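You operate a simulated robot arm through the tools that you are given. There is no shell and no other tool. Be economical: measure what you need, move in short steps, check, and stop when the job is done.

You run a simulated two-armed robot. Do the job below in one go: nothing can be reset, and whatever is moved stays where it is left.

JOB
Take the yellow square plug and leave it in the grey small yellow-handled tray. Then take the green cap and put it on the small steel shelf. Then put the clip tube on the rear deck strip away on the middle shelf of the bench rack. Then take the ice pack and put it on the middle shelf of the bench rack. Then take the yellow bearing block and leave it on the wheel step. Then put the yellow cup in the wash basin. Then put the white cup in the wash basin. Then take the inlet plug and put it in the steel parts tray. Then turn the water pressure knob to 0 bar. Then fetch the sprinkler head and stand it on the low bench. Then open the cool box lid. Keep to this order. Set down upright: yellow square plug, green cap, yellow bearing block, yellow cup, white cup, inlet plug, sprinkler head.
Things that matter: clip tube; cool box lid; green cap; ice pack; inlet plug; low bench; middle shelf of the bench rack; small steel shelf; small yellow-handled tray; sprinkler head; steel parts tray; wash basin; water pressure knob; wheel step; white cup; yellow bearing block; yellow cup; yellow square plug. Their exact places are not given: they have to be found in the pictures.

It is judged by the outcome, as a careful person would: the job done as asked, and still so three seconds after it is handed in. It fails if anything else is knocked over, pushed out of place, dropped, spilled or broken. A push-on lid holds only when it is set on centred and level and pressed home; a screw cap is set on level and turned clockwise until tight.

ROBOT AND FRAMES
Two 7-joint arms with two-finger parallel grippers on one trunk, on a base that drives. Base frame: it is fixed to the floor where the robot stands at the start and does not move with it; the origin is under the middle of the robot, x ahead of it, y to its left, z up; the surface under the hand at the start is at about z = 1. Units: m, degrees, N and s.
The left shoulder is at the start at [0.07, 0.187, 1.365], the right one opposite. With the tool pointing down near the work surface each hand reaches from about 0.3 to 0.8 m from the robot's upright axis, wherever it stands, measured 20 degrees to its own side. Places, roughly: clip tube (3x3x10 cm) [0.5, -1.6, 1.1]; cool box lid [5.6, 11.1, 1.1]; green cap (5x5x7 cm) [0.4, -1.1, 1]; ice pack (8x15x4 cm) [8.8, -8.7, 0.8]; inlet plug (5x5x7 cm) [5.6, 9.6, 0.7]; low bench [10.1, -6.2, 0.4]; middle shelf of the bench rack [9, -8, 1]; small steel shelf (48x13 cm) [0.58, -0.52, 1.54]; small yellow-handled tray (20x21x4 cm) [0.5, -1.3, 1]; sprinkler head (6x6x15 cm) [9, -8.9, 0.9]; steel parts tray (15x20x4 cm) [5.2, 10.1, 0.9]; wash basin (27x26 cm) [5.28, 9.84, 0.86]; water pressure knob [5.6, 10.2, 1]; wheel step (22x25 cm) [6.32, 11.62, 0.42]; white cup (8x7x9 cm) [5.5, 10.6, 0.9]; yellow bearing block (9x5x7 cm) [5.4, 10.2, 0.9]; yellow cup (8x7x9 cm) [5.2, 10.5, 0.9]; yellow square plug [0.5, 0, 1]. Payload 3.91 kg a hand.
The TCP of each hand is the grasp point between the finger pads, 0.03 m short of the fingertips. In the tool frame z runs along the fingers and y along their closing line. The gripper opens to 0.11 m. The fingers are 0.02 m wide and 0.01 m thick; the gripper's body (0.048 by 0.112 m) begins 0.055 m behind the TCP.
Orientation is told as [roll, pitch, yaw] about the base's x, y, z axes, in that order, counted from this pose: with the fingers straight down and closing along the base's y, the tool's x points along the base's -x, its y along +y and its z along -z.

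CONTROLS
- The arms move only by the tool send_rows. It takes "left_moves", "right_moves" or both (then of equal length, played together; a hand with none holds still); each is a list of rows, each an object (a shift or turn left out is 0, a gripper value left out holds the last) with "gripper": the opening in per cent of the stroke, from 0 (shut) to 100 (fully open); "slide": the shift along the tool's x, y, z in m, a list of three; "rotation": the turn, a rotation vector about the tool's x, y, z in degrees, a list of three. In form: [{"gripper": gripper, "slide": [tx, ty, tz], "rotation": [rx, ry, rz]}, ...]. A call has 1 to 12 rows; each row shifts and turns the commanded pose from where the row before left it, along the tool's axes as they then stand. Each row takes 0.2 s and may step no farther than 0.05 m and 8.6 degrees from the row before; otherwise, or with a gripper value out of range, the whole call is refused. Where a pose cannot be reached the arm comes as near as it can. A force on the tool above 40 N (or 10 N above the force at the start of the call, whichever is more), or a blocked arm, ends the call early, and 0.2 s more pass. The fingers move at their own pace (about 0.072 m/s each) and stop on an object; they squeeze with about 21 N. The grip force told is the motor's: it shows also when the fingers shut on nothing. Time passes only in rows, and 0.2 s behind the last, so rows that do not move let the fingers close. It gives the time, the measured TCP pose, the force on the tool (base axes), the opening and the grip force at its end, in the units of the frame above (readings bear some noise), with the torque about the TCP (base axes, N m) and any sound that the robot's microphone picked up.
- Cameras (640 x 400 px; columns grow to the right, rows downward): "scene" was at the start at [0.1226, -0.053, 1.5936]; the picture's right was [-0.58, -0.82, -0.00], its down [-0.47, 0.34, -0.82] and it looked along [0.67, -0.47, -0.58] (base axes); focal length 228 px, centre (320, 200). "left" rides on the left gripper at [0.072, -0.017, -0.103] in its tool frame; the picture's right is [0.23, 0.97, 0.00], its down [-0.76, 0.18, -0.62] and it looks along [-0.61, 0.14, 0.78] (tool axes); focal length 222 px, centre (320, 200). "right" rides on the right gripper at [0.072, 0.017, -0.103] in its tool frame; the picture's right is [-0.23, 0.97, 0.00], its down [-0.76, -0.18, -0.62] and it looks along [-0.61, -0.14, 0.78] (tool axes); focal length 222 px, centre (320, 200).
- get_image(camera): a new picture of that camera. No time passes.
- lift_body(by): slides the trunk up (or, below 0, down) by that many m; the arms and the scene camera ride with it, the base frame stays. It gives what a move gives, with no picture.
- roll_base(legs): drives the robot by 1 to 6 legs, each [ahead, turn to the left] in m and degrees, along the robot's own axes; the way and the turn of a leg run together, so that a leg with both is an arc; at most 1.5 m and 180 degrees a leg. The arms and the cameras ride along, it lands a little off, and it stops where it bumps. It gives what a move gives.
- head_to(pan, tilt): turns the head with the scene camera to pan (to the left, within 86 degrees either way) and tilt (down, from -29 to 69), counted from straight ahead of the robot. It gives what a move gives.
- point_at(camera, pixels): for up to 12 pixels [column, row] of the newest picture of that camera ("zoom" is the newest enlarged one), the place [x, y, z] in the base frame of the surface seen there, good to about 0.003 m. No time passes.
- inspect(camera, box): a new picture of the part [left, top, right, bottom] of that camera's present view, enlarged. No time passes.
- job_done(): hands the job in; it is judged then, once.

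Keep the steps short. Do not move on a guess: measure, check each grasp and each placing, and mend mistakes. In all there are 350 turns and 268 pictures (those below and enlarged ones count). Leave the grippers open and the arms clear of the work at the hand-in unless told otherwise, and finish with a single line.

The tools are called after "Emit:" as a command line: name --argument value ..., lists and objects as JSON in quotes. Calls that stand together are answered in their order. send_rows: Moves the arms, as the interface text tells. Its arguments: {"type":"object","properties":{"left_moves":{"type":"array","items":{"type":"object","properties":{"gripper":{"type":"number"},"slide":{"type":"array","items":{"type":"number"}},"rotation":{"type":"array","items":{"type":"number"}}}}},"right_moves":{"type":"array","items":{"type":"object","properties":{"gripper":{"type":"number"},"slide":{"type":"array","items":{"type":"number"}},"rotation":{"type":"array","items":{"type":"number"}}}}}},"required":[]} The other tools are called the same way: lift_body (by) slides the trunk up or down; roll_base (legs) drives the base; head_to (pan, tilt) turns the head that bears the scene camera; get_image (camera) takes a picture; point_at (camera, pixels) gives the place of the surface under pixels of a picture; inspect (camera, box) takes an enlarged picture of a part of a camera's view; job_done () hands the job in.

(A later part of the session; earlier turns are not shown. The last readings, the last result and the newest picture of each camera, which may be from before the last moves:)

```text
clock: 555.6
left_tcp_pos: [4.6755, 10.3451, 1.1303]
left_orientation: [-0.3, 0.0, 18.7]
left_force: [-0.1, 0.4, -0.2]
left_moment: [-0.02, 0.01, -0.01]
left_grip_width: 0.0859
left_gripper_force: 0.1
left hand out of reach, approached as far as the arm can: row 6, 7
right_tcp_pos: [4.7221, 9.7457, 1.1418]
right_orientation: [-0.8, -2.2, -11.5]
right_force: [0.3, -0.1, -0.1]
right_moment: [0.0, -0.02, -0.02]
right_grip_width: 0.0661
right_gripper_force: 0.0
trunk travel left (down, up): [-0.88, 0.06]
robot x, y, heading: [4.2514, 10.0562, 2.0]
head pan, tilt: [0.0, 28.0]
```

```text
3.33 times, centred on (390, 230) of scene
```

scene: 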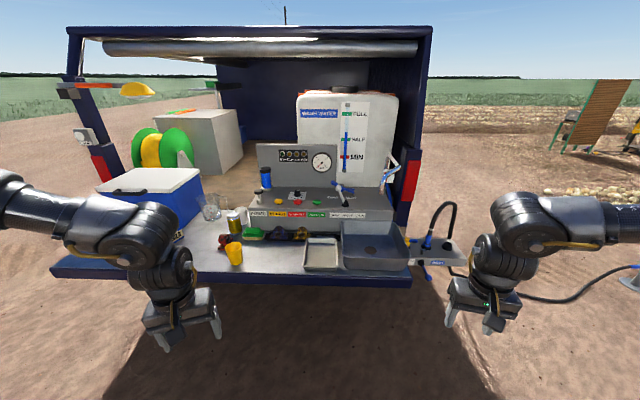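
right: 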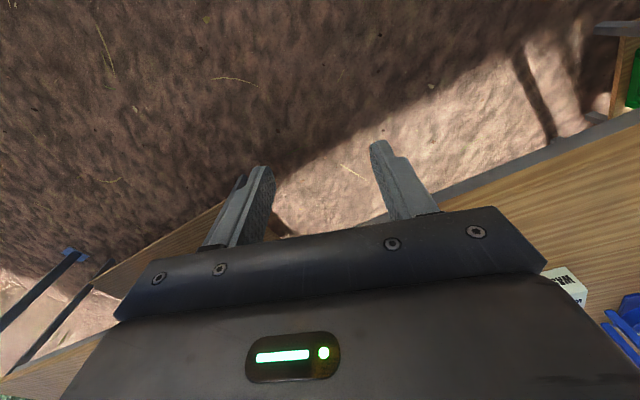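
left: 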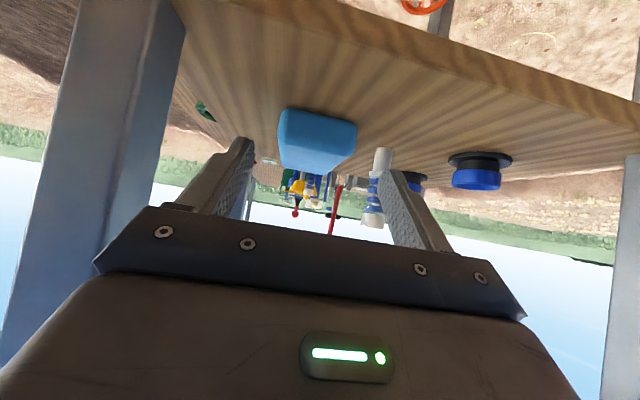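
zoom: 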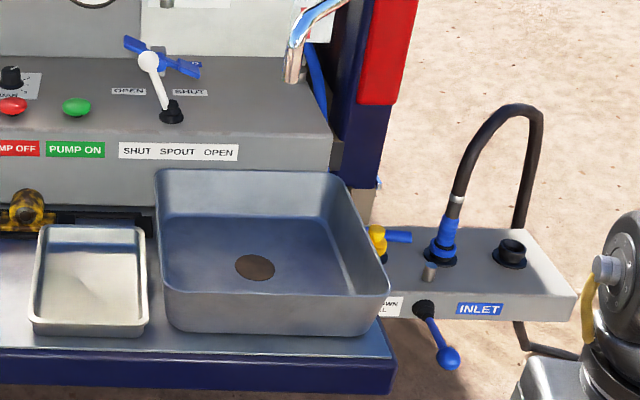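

I'll zoom in on the bearing blocks and measure the yellow one.

Emit:
inspect --camera "scene" --box '[265, 210, 345, 260]'

Emit:
point_at --camera "zoom" --pixels '[[300, 165], [270, 215], [330, 215], [300, 210], [300, 140], [330, 190], [100, 180], [150, 215], [230, 220], [400, 240], [240, 240]]'

```text
8.00 times, centred on (305, 235) of scene
```

zoom: 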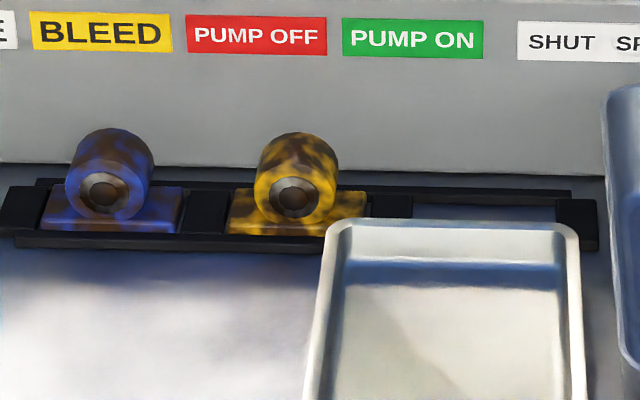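

```text
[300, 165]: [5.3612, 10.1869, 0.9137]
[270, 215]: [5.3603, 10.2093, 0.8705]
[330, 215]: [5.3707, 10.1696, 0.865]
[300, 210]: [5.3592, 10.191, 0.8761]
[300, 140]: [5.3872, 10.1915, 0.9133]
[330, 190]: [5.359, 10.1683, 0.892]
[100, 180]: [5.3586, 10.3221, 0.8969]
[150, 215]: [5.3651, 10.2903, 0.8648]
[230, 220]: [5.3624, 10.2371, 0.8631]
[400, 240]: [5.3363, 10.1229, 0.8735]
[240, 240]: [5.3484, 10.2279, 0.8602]
```

Emit:
point_at --camera "zoom" --pixels '[[300, 100], [300, 10], [400, 110], [340, 235], [450, 235], [550, 300], [600, 150], [460, 300]]'

Emit:
point_at --camera "scene" --pixels '[[290, 215], [290, 205], [299, 190], [297, 196], [250, 233], [235, 250], [235, 240], [243, 220], [225, 242], [320, 256], [375, 230], [370, 250]]'

```text
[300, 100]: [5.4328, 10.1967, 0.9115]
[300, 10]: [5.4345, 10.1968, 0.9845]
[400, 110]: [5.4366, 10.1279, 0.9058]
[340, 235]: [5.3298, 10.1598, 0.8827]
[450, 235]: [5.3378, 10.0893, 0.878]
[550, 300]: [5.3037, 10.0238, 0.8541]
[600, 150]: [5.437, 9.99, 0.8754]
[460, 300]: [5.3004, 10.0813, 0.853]
```

```text
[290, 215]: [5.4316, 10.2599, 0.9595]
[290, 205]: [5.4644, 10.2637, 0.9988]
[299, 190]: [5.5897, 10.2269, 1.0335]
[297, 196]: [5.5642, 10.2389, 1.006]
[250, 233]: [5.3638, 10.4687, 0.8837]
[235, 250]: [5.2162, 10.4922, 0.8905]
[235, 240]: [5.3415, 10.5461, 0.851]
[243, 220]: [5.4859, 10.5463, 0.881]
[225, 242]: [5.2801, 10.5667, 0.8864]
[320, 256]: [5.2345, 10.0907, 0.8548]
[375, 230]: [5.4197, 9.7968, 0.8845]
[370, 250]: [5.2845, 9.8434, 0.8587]
```

The console face is at x 5.434, and the block's housing at x 5.36–5.41, so I'll grip with a 40° tilt. I'll check the tailgate's edge.

Emit:
point_at --camera "scene" --pixels '[[280, 276], [280, 272], [280, 284], [360, 276], [150, 262], [60, 270]]'

Emit:
lift_body --by -0.15

Emit:
send_rows --left_moves '[{"rotation": [0, -8, 0], "gripper": 75}, {"rotation": [0, -8, 0]}, {"rotation": [0, -8, 0]}, {"rotation": [0, -8, 0]}, {"rotation": [0, -8, 0]}, {}]'

```text
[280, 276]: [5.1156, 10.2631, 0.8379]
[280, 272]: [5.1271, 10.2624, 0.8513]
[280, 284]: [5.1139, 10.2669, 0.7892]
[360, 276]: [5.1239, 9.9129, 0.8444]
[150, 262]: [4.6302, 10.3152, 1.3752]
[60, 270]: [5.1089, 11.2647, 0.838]
```

```text
clock: 557.4
left_tcp_pos: [4.675, 10.3416, 0.98]
left_orientation: [-0.2, 0.0, 18.6]
left_force: [-0.6, -0.6, 0.4]
left_moment: [-0.02, -0.01, -0.01]
left_grip_width: 0.0857
left_gripper_force: 0.1
right_tcp_pos: [4.7234, 9.7422, 0.9901]
right_orientation: [-0.6, -1.9, -11.5]
right_force: [0.1, -0.1, 0.6]
right_moment: [0.0, 0.04, 0.02]
right_grip_width: 0.0661
right_gripper_force: 0.0
trunk travel left (down, up): [-0.73, 0.21]
robot x, y, heading: [4.2529, 10.0534, 2.5]
head pan, tilt: [0.0, 28.0]
```

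```text
clock: 558.8
left_tcp_pos: [4.697, 10.3411, 0.9726]
left_orientation: [-0.4, -40.1, 18.9]
left_force: [0.3, 0.2, 0.3]
left_moment: [0.01, -0.02, 0.0]
left_grip_width: 0.0826
left_gripper_force: 0.1
left hand out of reach, approached as far as the arm can: row 4, 5
right_tcp_pos: [4.723, 9.743, 0.9913]
right_orientation: [-0.6, -2.2, -11.4]
right_force: [-0.1, 0.2, 1.0]
right_moment: [0.0, 0.0, -0.01]
right_grip_width: 0.066
right_gripper_force: 0.1
trunk travel left (down, up): [-0.73, 0.21]
robot x, y, heading: [4.2518, 10.0525, 2.4]
head pan, tilt: [0.0, 28.0]
```

Tailgate edge is at x 5.115. I'll raise both hands 8 cm, then drive ahead 0.42 m.

Emit:
send_rows --left_moves '[{"slide": [-0.0257, 0, -0.0306]}, {"slide": [-0.0257, 0, -0.0306]}]' --right_moves '[{"slide": [0, 0, -0.04]}, {"slide": [0, 0, -0.04]}]'

Emit:
roll_base --legs '[[0.4, 0]]'

Emit:
get_image --camera "scene"

Emit:
get_image --camera "left"

```text
clock: 559.4
left_tcp_pos: [4.7093, 10.3401, 1.0519]
left_orientation: [-0.5, -40.0, 18.9]
left_force: [-0.2, 0.7, 1.0]
left_moment: [-0.03, -0.02, -0.02]
left_grip_width: 0.0826
left_gripper_force: 0.0
left hand out of reach, approached as far as the arm can: row 1, 2
right_tcp_pos: [4.723, 9.7373, 1.0609]
right_orientation: [-0.5, -2.3, -11.7]
right_force: [0.4, -0.7, -0.2]
right_moment: [0.0, -0.07, 0.03]
right_grip_width: 0.066
right_gripper_force: 0.0
right hand out of reach, approached as far as the arm can: row 1
trunk travel left (down, up): [-0.73, 0.21]
robot x, y, heading: [4.2513, 10.0552, 2.4]
head pan, tilt: [0.0, 28.0]
```

```text
clock: 561.9
left_tcp_pos: [5.1111, 10.3557, 1.0517]
left_orientation: [-0.2, -40.0, 18.8]
left_force: [-0.1, 0.3, 0.1]
left_moment: [0.04, 0.0, 0.02]
left_grip_width: 0.0826
left_gripper_force: 0.0
right_tcp_pos: [5.1272, 9.7523, 1.0589]
right_orientation: [-0.6, -2.0, -11.5]
right_force: [-0.2, -0.7, -0.4]
right_moment: [-0.02, 0.03, -0.01]
right_grip_width: 0.0659
right_gripper_force: 0.0
trunk travel left (down, up): [-0.73, 0.21]
robot x, y, heading: [4.6477, 10.069, 2.3]
head pan, tilt: [0.0, 28.0]
```

```text
130 pictures are left
```

scene: 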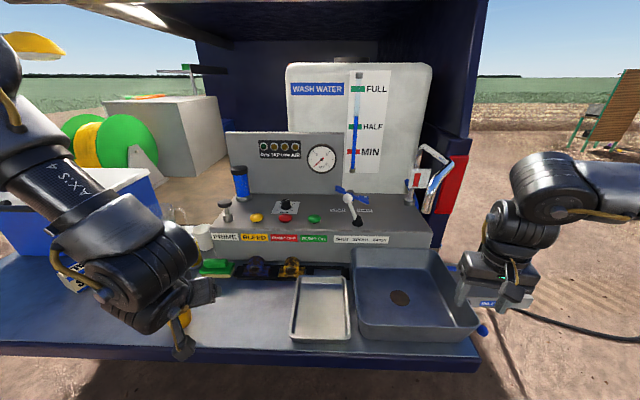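

```text
129 pictures are left
```

left: 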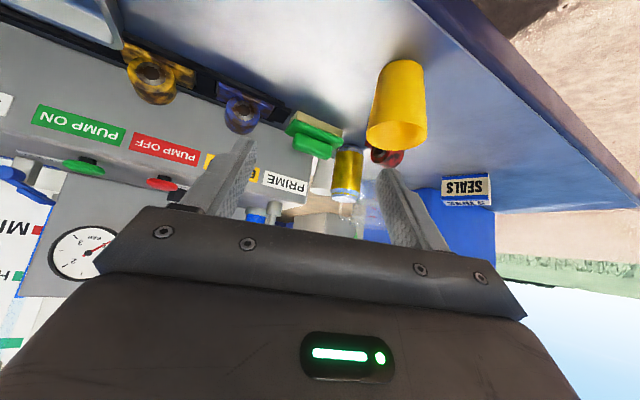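

Emit:
inspect --camera "scene" --box '[260, 245, 330, 290]'

Emit:
point_at --camera "zoom" --pixels '[[190, 150], [355, 150], [230, 120], [300, 120], [270, 110], [270, 180], [270, 230], [310, 190], [350, 200], [400, 250]]'

Emit:
point_at --camera "left" --pixels '[[150, 98], [150, 72], [125, 60], [190, 75], [130, 88], [172, 92], [140, 100], [165, 98]]'

```text
8.89 times, centred on (295, 268) of scene
```

zoom: 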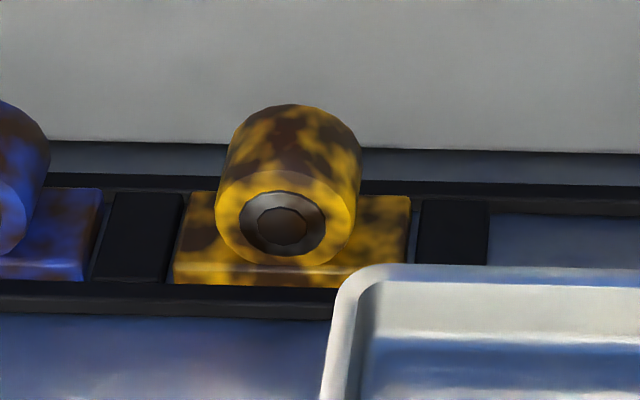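

```text
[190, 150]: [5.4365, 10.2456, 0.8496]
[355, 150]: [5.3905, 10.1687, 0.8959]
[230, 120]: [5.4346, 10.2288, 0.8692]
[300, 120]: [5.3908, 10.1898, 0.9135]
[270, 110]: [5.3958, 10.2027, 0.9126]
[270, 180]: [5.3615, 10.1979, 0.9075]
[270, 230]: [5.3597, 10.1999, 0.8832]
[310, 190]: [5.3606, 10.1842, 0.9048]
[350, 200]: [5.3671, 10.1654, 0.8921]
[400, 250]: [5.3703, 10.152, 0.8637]
```

```text
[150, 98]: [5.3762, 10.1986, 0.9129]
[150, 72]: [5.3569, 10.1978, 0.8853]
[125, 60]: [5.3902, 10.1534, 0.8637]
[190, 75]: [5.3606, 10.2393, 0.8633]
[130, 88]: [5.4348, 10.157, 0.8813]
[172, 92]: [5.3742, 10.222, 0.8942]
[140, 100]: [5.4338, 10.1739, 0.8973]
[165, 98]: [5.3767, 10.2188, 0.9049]
```

Block housing centre is (5.384, 10.196), axis z 0.887. I'll turn the base right 12° and straighten the hand's yaw.

Emit:
roll_base --legs '[[0, -12]]'

Emit:
send_rows --left_moves '[{"rotation": [4.3, 0, 5.1]}, {}]'

```text
clock: 563.0
left_tcp_pos: [5.1618, 10.2535, 1.051]
left_orientation: [-0.3, -40.1, 6.7]
left_force: [-0.7, -0.9, 0.1]
left_moment: [0.01, -0.01, -0.01]
left_grip_width: 0.0825
left_gripper_force: 0.1
right_tcp_pos: [5.0495, 9.661, 1.0587]
right_orientation: [-0.6, -2.0, -23.6]
right_force: [0.9, -0.1, 0.3]
right_moment: [-0.03, 0.01, 0.0]
right_grip_width: 0.0659
right_gripper_force: 0.1
trunk travel left (down, up): [-0.73, 0.21]
robot x, y, heading: [4.6507, 10.0707, -9.8]
head pan, tilt: [0.0, 28.0]
```

```text
clock: 563.6
left_tcp_pos: [5.1666, 10.2523, 1.0497]
left_orientation: [-0.1, -39.9, -0.1]
left_force: [-0.4, -0.7, -0.3]
left_moment: [-0.01, 0.02, -0.02]
left_grip_width: 0.0825
left_gripper_force: 0.0
left hand out of reach, approached as far as the arm can: row 1
right_tcp_pos: [5.051, 9.659, 1.0593]
right_orientation: [-0.5, -2.0, -23.7]
right_force: [0.3, 0.0, 0.1]
right_moment: [0.02, 0.03, 0.0]
right_grip_width: 0.066
right_gripper_force: 0.0
trunk travel left (down, up): [-0.73, 0.21]
robot x, y, heading: [4.6529, 10.0684, -9.7]
head pan, tilt: [0.0, 28.0]
```

Emit:
send_rows --left_moves '[{"slide": [-0.0345, -0.014, 0.0288]}, {"slide": [-0.0345, -0.014, 0.0288]}, {"slide": [-0.0345, -0.014, 0.0288]}, {"slide": [-0.0345, -0.014, 0.0288]}, {"slide": [0.0288, 0, 0.0345]}, {"slide": [0.0256, 0, 0.0307]}, {}]'

Emit:
get_image --camera "left"

```text
clock: 565.2
left_tcp_pos: [5.315, 10.1745, 0.9672]
left_orientation: [-0.2, -40.1, 0.6]
left_force: [-0.2, -0.1, 0.3]
left_moment: [0.01, -0.02, -0.01]
left_grip_width: 0.0824
left_gripper_force: 0.0
left hand out of reach, approached as far as the arm can: row 3, 4
right_tcp_pos: [5.0498, 9.6598, 1.0583]
right_orientation: [-0.6, -2.0, -23.6]
right_force: [0.4, -1.3, -0.1]
right_moment: [0.05, 0.01, 0.02]
right_grip_width: 0.0658
right_gripper_force: 0.0
trunk travel left (down, up): [-0.73, 0.21]
robot x, y, heading: [4.652, 10.0703, -9.6]
head pan, tilt: [0.0, 28.0]
```

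```text
127 pictures are left
```

left: 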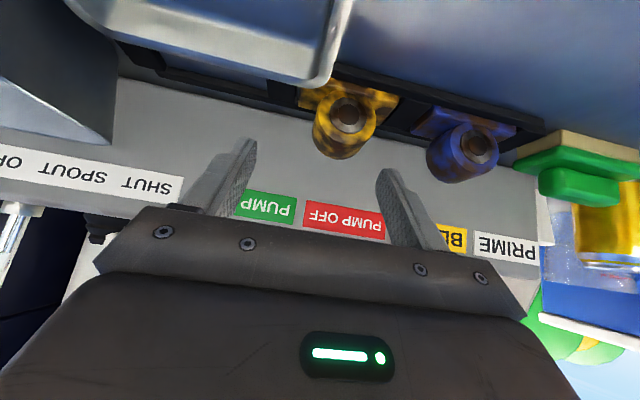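

Emit:
send_rows --left_moves '[{"slide": [0, 0.02, 0]}, {"slide": [-0.0257, 0, 0.0215]}, {"slide": [-0.0257, 0, 0.0215]}, {}]'

Emit:
get_image --camera "left"

```text
clock: 566.2
left_tcp_pos: [5.3296, 10.1579, 0.9712]
left_orientation: [-0.1, -40.2, 0.6]
left_force: [-0.6, -1.0, -0.1]
left_moment: [0.0, -0.04, 0.0]
left_grip_width: 0.0825
left_gripper_force: 0.0
left hand out of reach, approached as far as the arm can: row 1, 2, 3
right_tcp_pos: [5.0497, 9.6613, 1.0585]
right_orientation: [-0.7, -2.0, -23.7]
right_force: [-0.6, 0.0, 1.1]
right_moment: [-0.02, 0.01, 0.02]
right_grip_width: 0.0658
right_gripper_force: 0.0
trunk travel left (down, up): [-0.73, 0.21]
robot x, y, heading: [4.6514, 10.0722, -9.8]
head pan, tilt: [0.0, 28.0]
```

```text
126 pictures are left
```

left: 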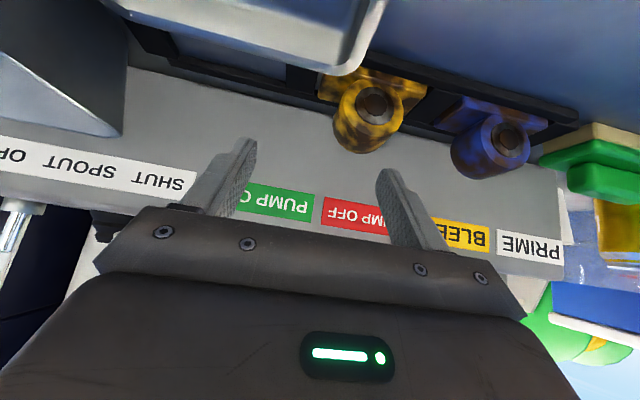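

The rule for this arm seems to be that hand yaw must be at least the target's bearing. I'll retract and shift the robot about 0.2 m to the left.

Emit:
send_rows --left_moves '[{"slide": [-0.0321, 0, -0.0383]}, {"slide": [-0.0257, 0, -0.0307]}, {"slide": [0.0345, 0, -0.0288]}, {"slide": [0.0345, 0, -0.0288]}]'

Emit:
roll_base --legs '[[-0.25, 0], [0, -35], [-0.4, 0], [0, 35], [0.5, 0]]'

```text
clock: 567.2
left_tcp_pos: [5.239, 10.1551, 1.0628]
left_orientation: [-0.3, -40.1, 0.2]
left_force: [0.1, -0.4, 0.2]
left_moment: [0.0, -0.02, -0.01]
left_grip_width: 0.0826
left_gripper_force: 0.0
right_tcp_pos: [5.0497, 9.6602, 1.0597]
right_orientation: [-0.5, -2.0, -23.6]
right_force: [0.0, -0.1, 0.5]
right_moment: [0.03, 0.01, -0.02]
right_grip_width: 0.066
right_gripper_force: 0.1
trunk travel left (down, up): [-0.73, 0.21]
robot x, y, heading: [4.6491, 10.0687, -9.7]
head pan, tilt: [0.0, 28.0]
```

```text
clock: 577.0
left_tcp_pos: [5.2063, 10.3994, 1.062]
left_orientation: [-0.2, -40.1, 0.3]
left_force: [-1.0, 0.3, -0.2]
left_moment: [0.01, -0.02, 0.0]
left_grip_width: 0.0824
left_gripper_force: 0.1
right_tcp_pos: [5.0189, 9.9018, 1.0584]
right_orientation: [-0.5, -1.9, -23.3]
right_force: [0.0, -0.4, 0.4]
right_moment: [0.05, -0.02, 0.01]
right_grip_width: 0.0659
right_gripper_force: 0.1
trunk travel left (down, up): [-0.73, 0.21]
robot x, y, heading: [4.6175, 10.3113, -9.5]
head pan, tilt: [0.0, 28.0]
```

Emit:
send_rows --left_moves '[{"slide": [-0.0225, -0.0338, 0.0188]}, {"slide": [-0.0225, -0.0338, 0.0188]}, {"slide": [-0.0225, -0.0338, 0.0188]}, {"slide": [-0.0225, -0.0338, 0.0188]}, {"slide": [-0.0225, -0.0338, 0.0188]}, {"slide": [-0.0225, -0.0338, 0.0188]}, {"slide": [0.0288, 0, 0.0345]}, {"slide": [0.0192, 0, 0.023]}, {}]'

Emit:
get_image --camera "left"

```text
clock: 579.0
left_tcp_pos: [5.3461, 10.2039, 0.9873]
left_orientation: [-0.4, -40.1, 0.6]
left_force: [-1.5, 0.2, -0.7]
left_moment: [0.01, 0.02, 0.01]
left_grip_width: 0.0824
left_gripper_force: 0.1
left hand out of reach, approached as far as the arm can: row 6, 8
right_tcp_pos: [5.0177, 9.9024, 1.0593]
right_orientation: [-0.4, -2.0, -23.3]
right_force: [-0.9, 0.3, 0.0]
right_moment: [-0.02, -0.08, 0.0]
right_grip_width: 0.0661
right_gripper_force: 0.1
trunk travel left (down, up): [-0.73, 0.21]
robot x, y, heading: [4.6184, 10.3082, -9.6]
head pan, tilt: [0.0, 28.0]
```

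```text
125 pictures are left
```

left: 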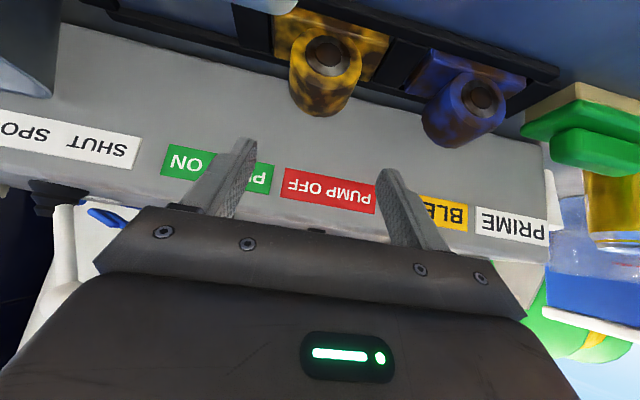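

I'll bring the base 4 cm closer rather than stretch.

Emit:
roll_base --legs '[[0.04, 0]]'

Emit:
send_rows --left_moves '[{"slide": [0.0192, 0, 0.023]}, {"slide": [0.0192, 0, 0.023]}, {}]'

Emit:
get_image --camera "left"

```text
clock: 579.9
left_tcp_pos: [5.3773, 10.1971, 0.9947]
left_orientation: [-0.5, -40.5, 0.6]
left_force: [-1.0, 0.5, 0.6]
left_moment: [0.0, -0.02, 0.05]
left_grip_width: 0.0826
left_gripper_force: 0.2
right_tcp_pos: [5.0477, 9.8967, 1.062]
right_orientation: [-0.4, -2.6, -23.4]
right_force: [-0.5, 0.8, 0.3]
right_moment: [0.0, -0.03, -0.03]
right_grip_width: 0.0659
right_gripper_force: 0.0
trunk travel left (down, up): [-0.73, 0.21]
robot x, y, heading: [4.6567, 10.306, -9.5]
head pan, tilt: [0.0, 28.0]
```

```text
clock: 580.7
left_tcp_pos: [5.3787, 10.197, 0.9286]
left_orientation: [-0.6, -40.2, 0.7]
left_force: [-0.7, -0.4, -0.1]
left_moment: [-0.01, -0.04, -0.03]
left_grip_width: 0.0825
left_gripper_force: 0.0
left hand out of reach, approached as far as the arm can: row 2
right_tcp_pos: [5.0571, 9.8952, 1.0593]
right_orientation: [-0.5, -2.0, -23.4]
right_force: [0.4, 1.0, -0.3]
right_moment: [0.01, 0.03, -0.02]
right_grip_width: 0.0661
right_gripper_force: 0.0
trunk travel left (down, up): [-0.73, 0.21]
robot x, y, heading: [4.6545, 10.3046, -9.5]
head pan, tilt: [0.0, 28.0]
```

```text
124 pictures are left
```

left: 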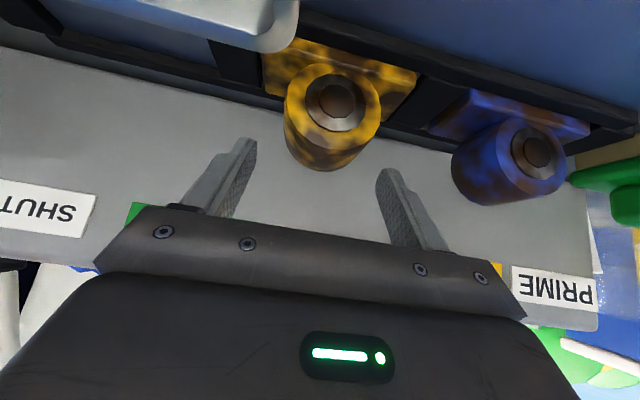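

I'll lower with the trunk by 3 cm.

Emit:
lift_body --by -0.03

Emit:
get_image --camera "left"

```text
clock: 581.5
left_tcp_pos: [5.378, 10.1972, 0.9007]
left_orientation: [-0.5, -40.3, 0.7]
left_force: [0.4, 0.8, -0.5]
left_moment: [0.01, 0.0, -0.01]
left_grip_width: 0.0824
left_gripper_force: 0.0
right_tcp_pos: [5.0565, 9.8939, 1.0297]
right_orientation: [-0.5, -2.1, -23.4]
right_force: [-0.3, 0.3, 0.0]
right_moment: [-0.05, -0.02, -0.01]
right_grip_width: 0.066
right_gripper_force: 0.1
trunk travel left (down, up): [-0.7, 0.24]
robot x, y, heading: [4.6572, 10.3022, -9.6]
head pan, tilt: [0.0, 28.0]
```

```text
123 pictures are left
```

left: 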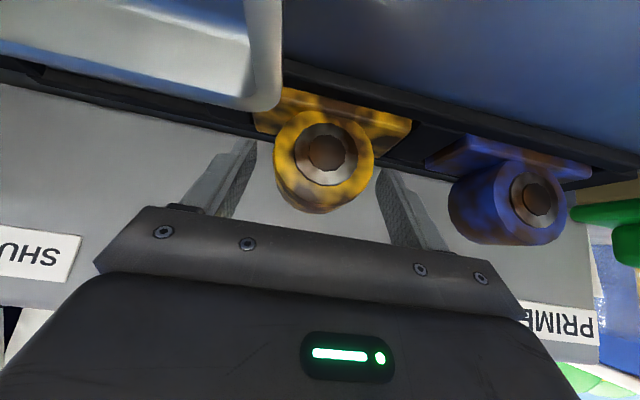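

Emit:
send_rows --left_moves '[{"gripper": 0}, {}, {}, {}, {}]'

Emit:
lift_body --by 0.1

Emit:
get_image --camera "left"

```text
clock: 582.6
left_tcp_pos: [5.3783, 10.1972, 0.9001]
left_orientation: [-0.6, -40.3, 0.7]
left_force: [0.5, -0.6, 1.6]
left_moment: [0.22, -0.01, -0.03]
left_grip_width: 0.0517
left_gripper_force: 20.6
right_tcp_pos: [5.0555, 9.8944, 1.029]
right_orientation: [-0.6, -2.1, -23.4]
right_force: [0.6, -0.1, -0.2]
right_moment: [-0.01, -0.02, 0.02]
right_grip_width: 0.0661
right_gripper_force: 0.2
trunk travel left (down, up): [-0.7, 0.24]
robot x, y, heading: [4.6568, 10.3051, -9.4]
head pan, tilt: [0.0, 28.0]
```

```text
clock: 584.0
left_tcp_pos: [5.3796, 10.1967, 0.9989]
left_orientation: [-0.7, -40.3, 0.7]
left_force: [-0.4, 0.1, -4.2]
left_moment: [-0.01, -0.01, -0.01]
left_grip_width: 0.052
left_gripper_force: 20.9
right_tcp_pos: [5.056, 9.8951, 1.1288]
right_orientation: [-0.5, -2.1, -23.4]
right_force: [-0.2, -0.8, -0.4]
right_moment: [-0.01, 0.01, 0.03]
right_grip_width: 0.066
right_gripper_force: 0.2
trunk travel left (down, up): [-0.8, 0.14]
robot x, y, heading: [4.6601, 10.2999, -9.2]
head pan, tilt: [0.0, 28.0]
```

```text
122 pictures are left
```

left: 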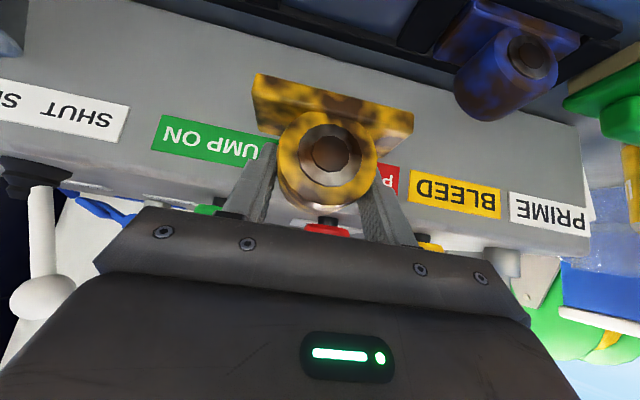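

The yellow bearing block is held. I'll back out and go round to the truck's far side for the wheel step.

Emit:
roll_base --legs '[[-0.55, 0], [0, 85]]'

Emit:
head_to --pan -30 --tilt 20

Emit:
get_image --camera "scene"

```text
clock: 590.7
left_tcp_pos: [4.3058, 11.0985, 0.9995]
left_orientation: [-0.7, -40.2, 83.7]
left_force: [-1.2, 0.6, -4.5]
left_moment: [0.01, 0.04, -0.01]
left_grip_width: 0.0519
left_gripper_force: 20.7
right_tcp_pos: [4.5664, 10.7398, 1.1289]
right_orientation: [-0.5, -2.1, 59.6]
right_force: [0.5, 0.0, 0.3]
right_moment: [0.02, -0.02, -0.02]
right_grip_width: 0.066
right_gripper_force: 0.1
trunk travel left (down, up): [-0.8, 0.14]
robot x, y, heading: [4.112, 10.3926, 73.2]
head pan, tilt: [0.0, 28.0]
```

```text
clock: 591.6
left_tcp_pos: [4.3056, 11.0983, 0.9983]
left_orientation: [-0.6, -40.2, 83.8]
left_force: [0.2, 0.0, -3.6]
left_moment: [-0.01, 0.01, -0.03]
left_grip_width: 0.052
left_gripper_force: 21.4
right_tcp_pos: [4.5666, 10.7419, 1.128]
right_orientation: [-0.6, -2.0, 59.7]
right_force: [-0.1, 1.1, 0.5]
right_moment: [0.01, -0.01, 0.01]
right_grip_width: 0.0659
right_gripper_force: 0.0
trunk travel left (down, up): [-0.8, 0.14]
robot x, y, heading: [4.1163, 10.3946, 73.3]
head pan, tilt: [-30.0, 20.0]
```

```text
121 pictures are left
```

scene: 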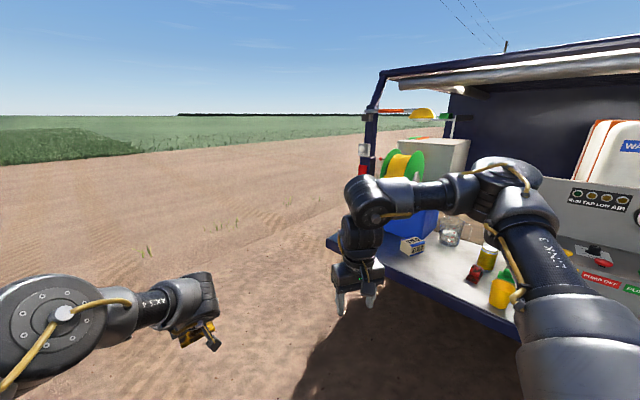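

Emit:
roll_base --legs '[[0, 7], [1.15, 0], [1.15, 0], [0, -70]]'

Emit:
head_to --pan -30 --tilt 25

Emit:
get_image --camera "scene"

```text
clock: 606.5
left_tcp_pos: [5.1764, 12.8264, 0.9992]
left_orientation: [-0.6, -40.1, 21.8]
left_force: [0.6, -0.3, -4.2]
left_moment: [-0.03, -0.02, 0.03]
left_grip_width: 0.0518
left_gripper_force: 21.0
right_tcp_pos: [4.9876, 12.4264, 1.1299]
right_orientation: [-0.5, -2.1, -2.3]
right_force: [0.1, -0.1, -0.1]
right_moment: [0.04, 0.01, 0.02]
right_grip_width: 0.066
right_gripper_force: 0.1
trunk travel left (down, up): [-0.8, 0.14]
robot x, y, heading: [4.4683, 12.663, 11.3]
head pan, tilt: [-30.0, 20.0]
```

```text
clock: 607.2
left_tcp_pos: [5.1778, 12.8256, 0.999]
left_orientation: [-0.5, -40.2, 21.9]
left_force: [0.1, -0.1, -4.2]
left_moment: [0.02, -0.01, -0.03]
left_grip_width: 0.0519
left_gripper_force: 20.4
right_tcp_pos: [4.9873, 12.4273, 1.1294]
right_orientation: [-0.6, -2.1, -2.1]
right_force: [0.7, 0.4, 0.8]
right_moment: [-0.03, -0.03, -0.02]
right_grip_width: 0.0659
right_gripper_force: 0.1
trunk travel left (down, up): [-0.8, 0.14]
robot x, y, heading: [4.4638, 12.6608, 11.5]
head pan, tilt: [-30.0, 25.0]
```

```text
120 pictures are left
```

scene: 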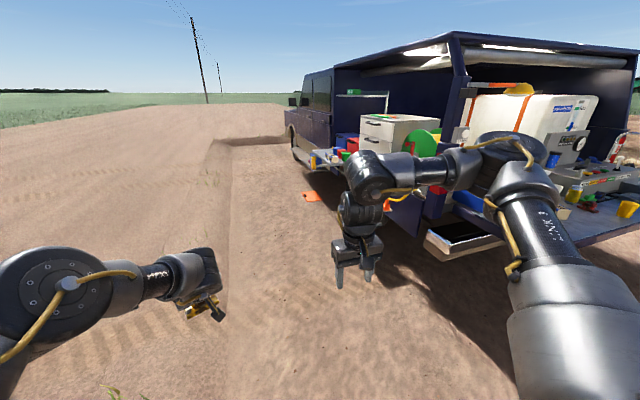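

Emit:
inspect --camera "scene" --box '[280, 120, 520, 270]'

Emit:
point_at --camera "scene" --pixels '[[450, 235], [470, 240], [430, 245], [500, 240], [310, 197], [387, 204], [330, 160], [300, 220], [280, 180], [420, 215], [440, 255]]'

```text
2.67 times, centred on (400, 195) of scene
```

zoom: 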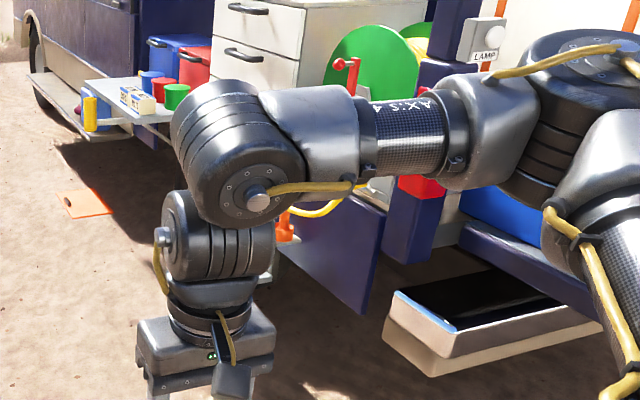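

```text
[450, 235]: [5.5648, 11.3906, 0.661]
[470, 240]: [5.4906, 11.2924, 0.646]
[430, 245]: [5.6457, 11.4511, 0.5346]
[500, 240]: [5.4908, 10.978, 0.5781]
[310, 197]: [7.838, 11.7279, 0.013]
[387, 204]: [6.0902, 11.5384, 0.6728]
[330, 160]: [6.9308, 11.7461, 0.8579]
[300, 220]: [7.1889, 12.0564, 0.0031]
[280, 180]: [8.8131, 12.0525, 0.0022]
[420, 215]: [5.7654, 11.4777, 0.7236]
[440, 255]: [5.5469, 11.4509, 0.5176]
```

Emit:
roll_base --legs '[[0, -11], [1.4, 0], [0, -60]]'

Emit:
head_to --pan 0 --tilt 35

Emit:
get_image --camera "scene"

```text
clock: 617.6
left_tcp_pos: [6.2487, 12.0514, 0.9993]
left_orientation: [-0.6, -40.2, -49.4]
left_force: [-0.2, 0.3, -4.0]
left_moment: [-0.01, 0.0, -0.02]
left_grip_width: 0.0519
left_gripper_force: 20.9
right_tcp_pos: [5.8096, 12.1042, 1.1299]
right_orientation: [-0.5, -2.2, -73.5]
right_force: [0.8, -0.7, -0.5]
right_moment: [-0.02, 0.02, -0.01]
right_grip_width: 0.0659
right_gripper_force: 0.0
trunk travel left (down, up): [-0.8, 0.14]
robot x, y, heading: [5.8657, 12.668, -59.7]
head pan, tilt: [-30.0, 25.0]
```

```text
clock: 618.5
left_tcp_pos: [6.2481, 12.0501, 0.9992]
left_orientation: [-0.4, -40.1, -49.4]
left_force: [0.6, 0.2, -3.4]
left_moment: [-0.01, 0.01, 0.01]
left_grip_width: 0.052
left_gripper_force: 21.3
right_tcp_pos: [5.8094, 12.1045, 1.1294]
right_orientation: [-0.6, -2.1, -73.5]
right_force: [0.1, 0.3, -1.2]
right_moment: [0.01, -0.01, -0.02]
right_grip_width: 0.0661
right_gripper_force: 0.0
trunk travel left (down, up): [-0.8, 0.14]
robot x, y, heading: [5.8671, 12.6719, -59.6]
head pan, tilt: [0.0, 35.0]
```

```text
118 pictures are left
```

scene: 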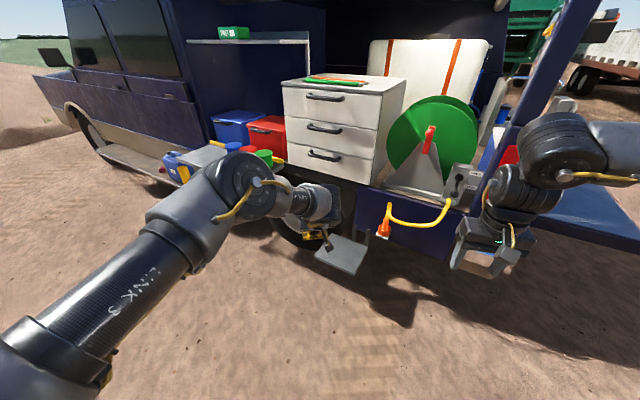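

The wheel step is the grey plate at (342,255). I'll measure it.

Emit:
inspect --camera "scene" --box '[260, 170, 440, 290]'

Emit:
point_at --camera "scene" --pixels '[[342, 250], [330, 240], [366, 246], [345, 270], [322, 258], [355, 255], [335, 262], [385, 230], [400, 230], [300, 170], [350, 180]]'

```text
3.33 times, centred on (350, 230) of scene
```

zoom: 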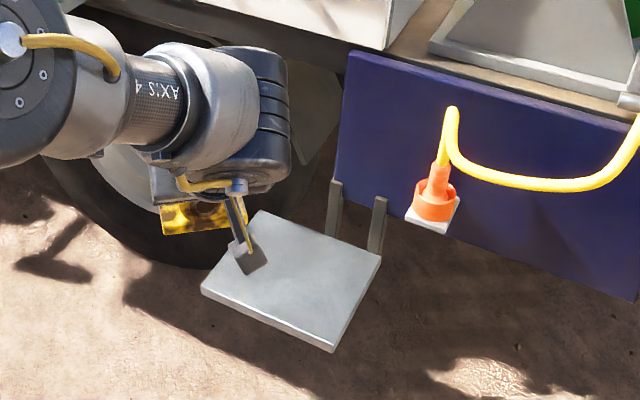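

```text
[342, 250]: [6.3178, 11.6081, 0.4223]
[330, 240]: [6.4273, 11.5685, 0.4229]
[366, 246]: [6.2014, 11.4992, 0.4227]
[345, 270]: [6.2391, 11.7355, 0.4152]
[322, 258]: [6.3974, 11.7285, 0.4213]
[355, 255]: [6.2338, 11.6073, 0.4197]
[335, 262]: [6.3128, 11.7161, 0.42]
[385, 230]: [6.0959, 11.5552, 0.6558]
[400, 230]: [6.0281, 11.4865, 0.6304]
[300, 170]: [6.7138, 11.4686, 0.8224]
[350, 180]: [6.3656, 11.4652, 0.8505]
```

The step plate spans x 6.20–6.43, y 11.5–11.74, z 0.42. I'll turn 8° right, lower the trunk, and then approach.

Emit:
roll_base --legs '[[0, -8.4]]'

Emit:
lift_body --by -0.4

Emit:
roll_base --legs '[[0.3, 0]]'

Emit:
get_image --camera "scene"

Emit:
get_image --camera "left"

```text
clock: 619.5
left_tcp_pos: [6.1547, 12.0015, 0.9986]
left_orientation: [-0.6, -40.0, -57.8]
left_force: [0.7, 0.1, -5.2]
left_moment: [0.02, 0.02, -0.03]
left_grip_width: 0.0519
left_gripper_force: 21.1
right_tcp_pos: [5.7285, 12.1182, 1.1303]
right_orientation: [-0.6, -2.2, -81.9]
right_force: [1.0, -0.3, -0.3]
right_moment: [-0.01, 0.02, 0.0]
right_grip_width: 0.066
right_gripper_force: 0.0
trunk travel left (down, up): [-0.8, 0.14]
robot x, y, heading: [5.8635, 12.674, -68.1]
head pan, tilt: [0.0, 35.0]
```

```text
clock: 623.4
left_tcp_pos: [6.1541, 12.0037, 0.6011]
left_orientation: [-0.5, -40.2, -57.9]
left_force: [-0.6, 0.2, -3.4]
left_moment: [0.0, 0.01, 0.02]
left_grip_width: 0.0521
left_gripper_force: 20.4
right_tcp_pos: [5.7275, 12.1182, 0.7307]
right_orientation: [-0.5, -2.3, -82.0]
right_force: [-0.4, 0.2, -0.4]
right_moment: [-0.02, 0.02, 0.01]
right_grip_width: 0.0659
right_gripper_force: 0.1
trunk travel left (down, up): [-0.4, 0.54]
robot x, y, heading: [5.8675, 12.6745, -68.0]
head pan, tilt: [0.0, 35.0]
```

```text
clock: 625.5
left_tcp_pos: [6.2655, 11.7164, 0.5983]
left_orientation: [-0.5, -40.2, -58.0]
left_force: [-0.1, -1.0, -3.8]
left_moment: [0.02, -0.01, -0.02]
left_grip_width: 0.0519
left_gripper_force: 21.2
right_tcp_pos: [5.8392, 11.8338, 0.7305]
right_orientation: [-0.5, -2.1, -82.2]
right_force: [1.0, 0.1, 0.1]
right_moment: [-0.01, -0.02, 0.02]
right_grip_width: 0.0659
right_gripper_force: 0.0
trunk travel left (down, up): [-0.4, 0.54]
robot x, y, heading: [5.98, 12.3853, -68.3]
head pan, tilt: [0.0, 35.0]
```

```text
116 pictures are left
```

scene: 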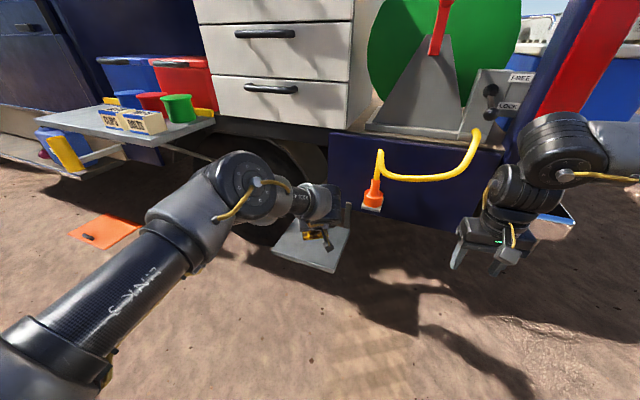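

```text
115 pictures are left
```

left: 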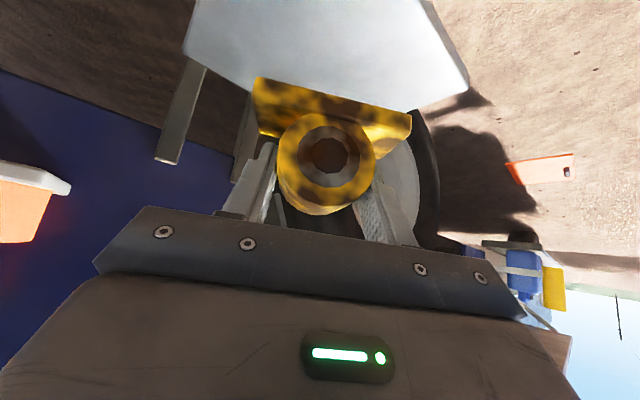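

I'll go 8 cm further, then lower toward the plate.

Emit:
roll_base --legs '[[0.08, 0]]'

Emit:
lift_body --by -0.115

Emit:
get_image --camera "left"

Emit:
inspect --camera "scene" --box '[220, 150, 440, 300]'

```text
clock: 626.5
left_tcp_pos: [6.2946, 11.6431, 0.5964]
left_orientation: [-0.5, -40.1, -58.1]
left_force: [0.4, 0.8, -4.1]
left_moment: [0.04, -0.03, -0.05]
left_grip_width: 0.052
left_gripper_force: 21.1
right_tcp_pos: [5.8696, 11.7613, 0.7287]
right_orientation: [-0.5, -2.2, -82.1]
right_force: [0.9, -0.2, 0.0]
right_moment: [0.03, 0.04, -0.02]
right_grip_width: 0.066
right_gripper_force: 0.0
trunk travel left (down, up): [-0.4, 0.54]
robot x, y, heading: [6.0098, 12.3176, -68.1]
head pan, tilt: [0.0, 35.0]
```

```text
clock: 628.0
left_tcp_pos: [6.2943, 11.6447, 0.4849]
left_orientation: [-0.6, -40.1, -58.0]
left_force: [0.8, -0.5, -4.3]
left_moment: [0.03, 0.02, -0.01]
left_grip_width: 0.0518
left_gripper_force: 21.1
right_tcp_pos: [5.8697, 11.7614, 0.6152]
right_orientation: [-0.5, -2.2, -82.1]
right_force: [0.7, -0.5, -0.4]
right_moment: [-0.02, -0.01, -0.01]
right_grip_width: 0.0662
right_gripper_force: 0.1
trunk travel left (down, up): [-0.285, 0.655]
robot x, y, heading: [6.0118, 12.3137, -68.1]
head pan, tilt: [0.0, 35.0]
```

```text
114 pictures are left
```

left: 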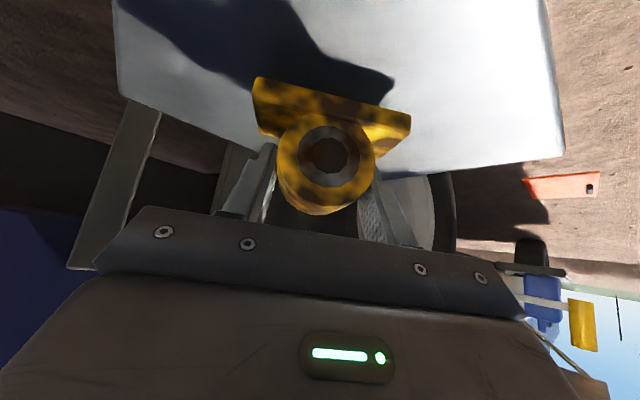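

```text
2.67 times, centred on (330, 225) of scene
```

zoom: 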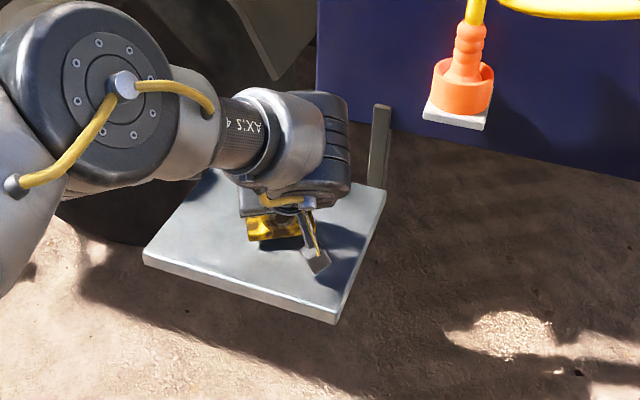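

Centred over the plate. I'll lower gently to contact.

Emit:
send_rows --left_moves '[{"slide": [0.0051, 0, 0.0061]}, {"slide": [0.0026, 0, 0.0031]}, {"slide": [0.0019, 0, 0.0023]}, {"slide": [0.0013, 0, 0.0015]}]'

```text
clock: 629.0
left_tcp_pos: [6.2933, 11.6473, 0.4707]
left_orientation: [-0.8, -40.6, -57.6]
left_force: [-1.9, -2.2, 8.2]
left_moment: [0.42, -0.31, 0.0]
left_grip_width: 0.0518
left_gripper_force: 21.1
left hand out of reach, approached as far as the arm can: row 4
right_tcp_pos: [5.8678, 11.7622, 0.6154]
right_orientation: [-0.6, -2.4, -82.1]
right_force: [0.6, -0.4, -0.4]
right_moment: [-0.04, 0.01, -0.02]
right_grip_width: 0.0663
right_gripper_force: 0.1
trunk travel left (down, up): [-0.285, 0.655]
robot x, y, heading: [6.008, 12.3149, -68.4]
head pan, tilt: [0.0, 35.0]
```

Contact. I'll release and withdraw along the tool axis.

Emit:
send_rows --left_moves '[{"gripper": 80}, {}, {}, {"slide": [0, 0, -0.03]}, {"slide": [0, 0, -0.04]}, {"slide": [0, 0, -0.04]}]'

Emit:
get_image --camera "left"

Emit:
inspect --camera "scene" --box '[220, 150, 440, 300]'

```text
clock: 630.4
left_tcp_pos: [6.256, 11.7092, 0.5518]
left_orientation: [-0.6, -40.3, -57.9]
left_force: [0.4, 0.3, 0.3]
left_moment: [0.03, 0.0, -0.01]
left_grip_width: 0.088
left_gripper_force: 0.0
right_tcp_pos: [5.8691, 11.7616, 0.6155]
right_orientation: [-0.5, -2.2, -82.1]
right_force: [-0.3, 0.1, -0.2]
right_moment: [0.01, -0.04, 0.03]
right_grip_width: 0.0661
right_gripper_force: 0.0
trunk travel left (down, up): [-0.285, 0.655]
robot x, y, heading: [6.0111, 12.3164, -68.0]
head pan, tilt: [0.0, 35.0]
```

```text
112 pictures are left
```

left: 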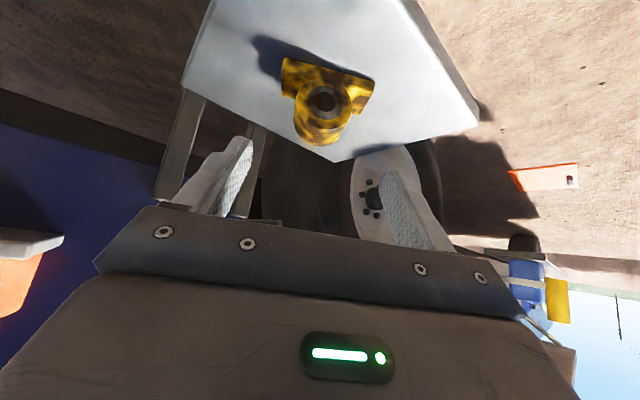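

```text
2.67 times, centred on (330, 225) of scene
```

zoom: 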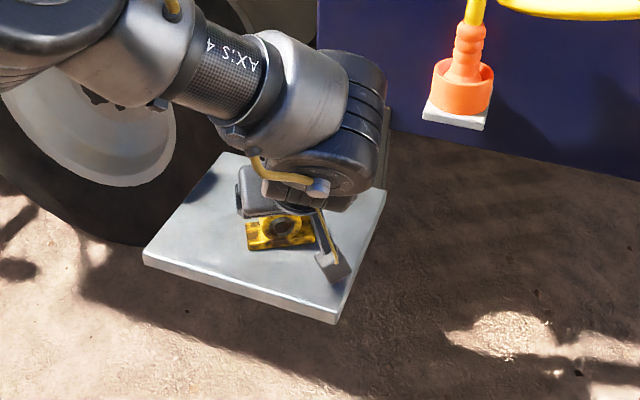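

The block stands upright on the step. Now the cups: I'll back off, raise the trunk and return to the tailgate.

Emit:
roll_base --legs '[[-0.4, 0]]'

Emit:
lift_body --by 0.45

Emit:
roll_base --legs '[[0, -112], [0.75, 0], [0.8, 0], [0, 90], [0.95, 0], [0.95, 0]]'

```text
clock: 632.9
left_tcp_pos: [6.1065, 12.0889, 0.5513]
left_orientation: [-0.5, -40.1, -57.7]
left_force: [-0.7, 0.1, -0.3]
left_moment: [-0.02, 0.01, -0.01]
left_grip_width: 0.088
left_gripper_force: 0.1
right_tcp_pos: [5.7189, 12.141, 0.6149]
right_orientation: [-0.4, -2.3, -81.8]
right_force: [0.3, 0.5, 1.1]
right_moment: [0.01, 0.05, 0.0]
right_grip_width: 0.0659
right_gripper_force: 0.0
trunk travel left (down, up): [-0.285, 0.655]
robot x, y, heading: [5.8518, 12.6948, -68.1]
head pan, tilt: [0.0, 35.0]
```

```text
refused: 0.45 is not a number from -0.4 to 0.4
```

```text
clock: 658.5
left_tcp_pos: [4.2242, 10.1366, 0.5503]
left_orientation: [-0.5, -40.0, -81.7]
left_force: [-0.1, -0.6, 0.3]
left_moment: [-0.01, 0.01, 0.0]
left_grip_width: 0.088
left_gripper_force: 0.0
right_tcp_pos: [3.8908, 10.3425, 0.6149]
right_orientation: [-0.5, -2.3, -105.8]
right_force: [-0.5, -0.8, -0.2]
right_moment: [0.02, -0.01, 0.0]
right_grip_width: 0.066
right_gripper_force: 0.1
trunk travel left (down, up): [-0.285, 0.655]
robot x, y, heading: [4.2419, 10.7901, -92.0]
head pan, tilt: [0.0, 35.0]
```

Emit:
lift_body --by 0.4

Emit:
roll_base --legs '[[0, 85]]'

Emit:
head_to --pan 0 --tilt 30

Emit:
get_image --camera "scene"

```text
clock: 662.4
left_tcp_pos: [4.2245, 10.137, 0.9517]
left_orientation: [-0.5, -40.1, -81.8]
left_force: [-0.8, 0.2, -0.1]
left_moment: [0.02, 0.0, 0.0]
left_grip_width: 0.0881
left_gripper_force: 0.1
right_tcp_pos: [3.891, 10.3411, 1.0143]
right_orientation: [-0.5, -2.3, -105.8]
right_force: [0.1, -0.5, 0.6]
right_moment: [-0.02, 0.05, 0.0]
right_grip_width: 0.0659
right_gripper_force: 0.1
trunk travel left (down, up): [-0.685, 0.255]
robot x, y, heading: [4.2417, 10.7931, -92.1]
head pan, tilt: [0.0, 35.0]
```

```text
clock: 666.4
left_tcp_pos: [4.8932, 10.7228, 0.9512]
left_orientation: [-0.6, -40.1, 3.8]
left_force: [0.3, -0.1, -0.1]
left_moment: [-0.01, 0.01, 0.02]
left_grip_width: 0.0881
left_gripper_force: 0.0
right_tcp_pos: [4.6631, 10.4069, 1.0153]
right_orientation: [-0.5, -2.3, -20.5]
right_force: [0.0, -0.6, -0.3]
right_moment: [-0.04, 0.0, -0.01]
right_grip_width: 0.0659
right_gripper_force: 0.0
trunk travel left (down, up): [-0.685, 0.255]
robot x, y, heading: [4.242, 10.7922, -6.6]
head pan, tilt: [0.0, 35.0]
```

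```text
clock: 667.1
left_tcp_pos: [4.8939, 10.7223, 0.9509]
left_orientation: [-0.5, -40.2, 3.8]
left_force: [0.2, 0.2, -0.1]
left_moment: [-0.02, 0.01, -0.01]
left_grip_width: 0.0881
left_gripper_force: 0.1
right_tcp_pos: [4.662, 10.4064, 1.016]
right_orientation: [-0.5, -2.3, -20.4]
right_force: [-0.2, 0.5, -1.0]
right_moment: [0.03, -0.01, 0.02]
right_grip_width: 0.066
right_gripper_force: 0.0
trunk travel left (down, up): [-0.685, 0.255]
robot x, y, heading: [4.2403, 10.7921, -6.3]
head pan, tilt: [0.0, 30.0]
```

```text
110 pictures are left
```

scene: 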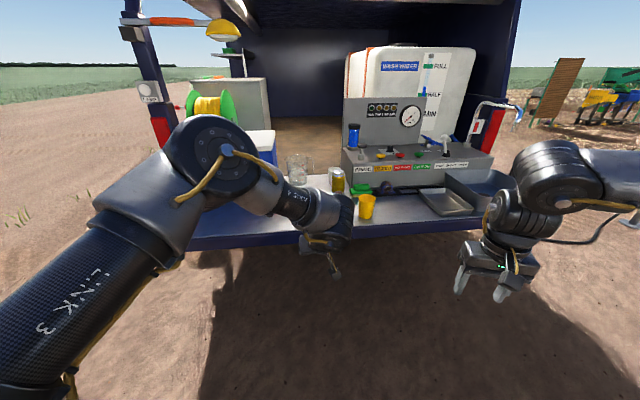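

I'll use the right hand (tool-down) for the cups. First I'll measure them.

Emit:
inspect --camera "scene" --box '[290, 150, 410, 240]'

Emit:
point_at --camera "zoom" --pixels '[[370, 260], [405, 285], [430, 260], [405, 260], [450, 255], [405, 340], [405, 370], [255, 110], [235, 180], [330, 160]]'

```text
4.44 times, centred on (350, 195) of scene
```

zoom: 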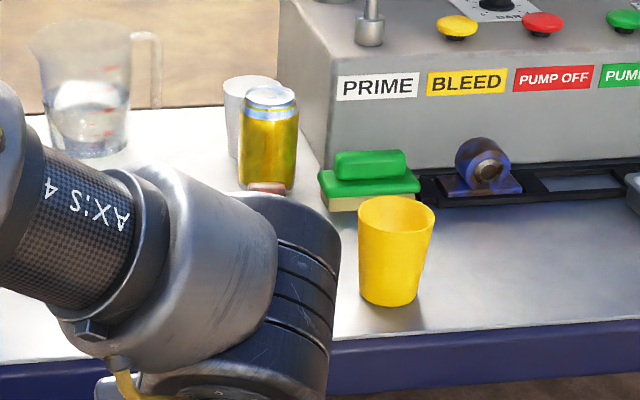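

```text
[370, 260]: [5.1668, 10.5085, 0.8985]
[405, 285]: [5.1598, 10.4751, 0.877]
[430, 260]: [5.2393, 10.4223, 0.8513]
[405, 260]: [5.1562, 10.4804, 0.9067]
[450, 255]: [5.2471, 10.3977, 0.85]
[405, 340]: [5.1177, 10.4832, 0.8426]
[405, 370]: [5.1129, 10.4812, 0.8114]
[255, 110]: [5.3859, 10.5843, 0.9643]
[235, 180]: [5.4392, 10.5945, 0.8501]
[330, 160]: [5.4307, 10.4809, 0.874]
```

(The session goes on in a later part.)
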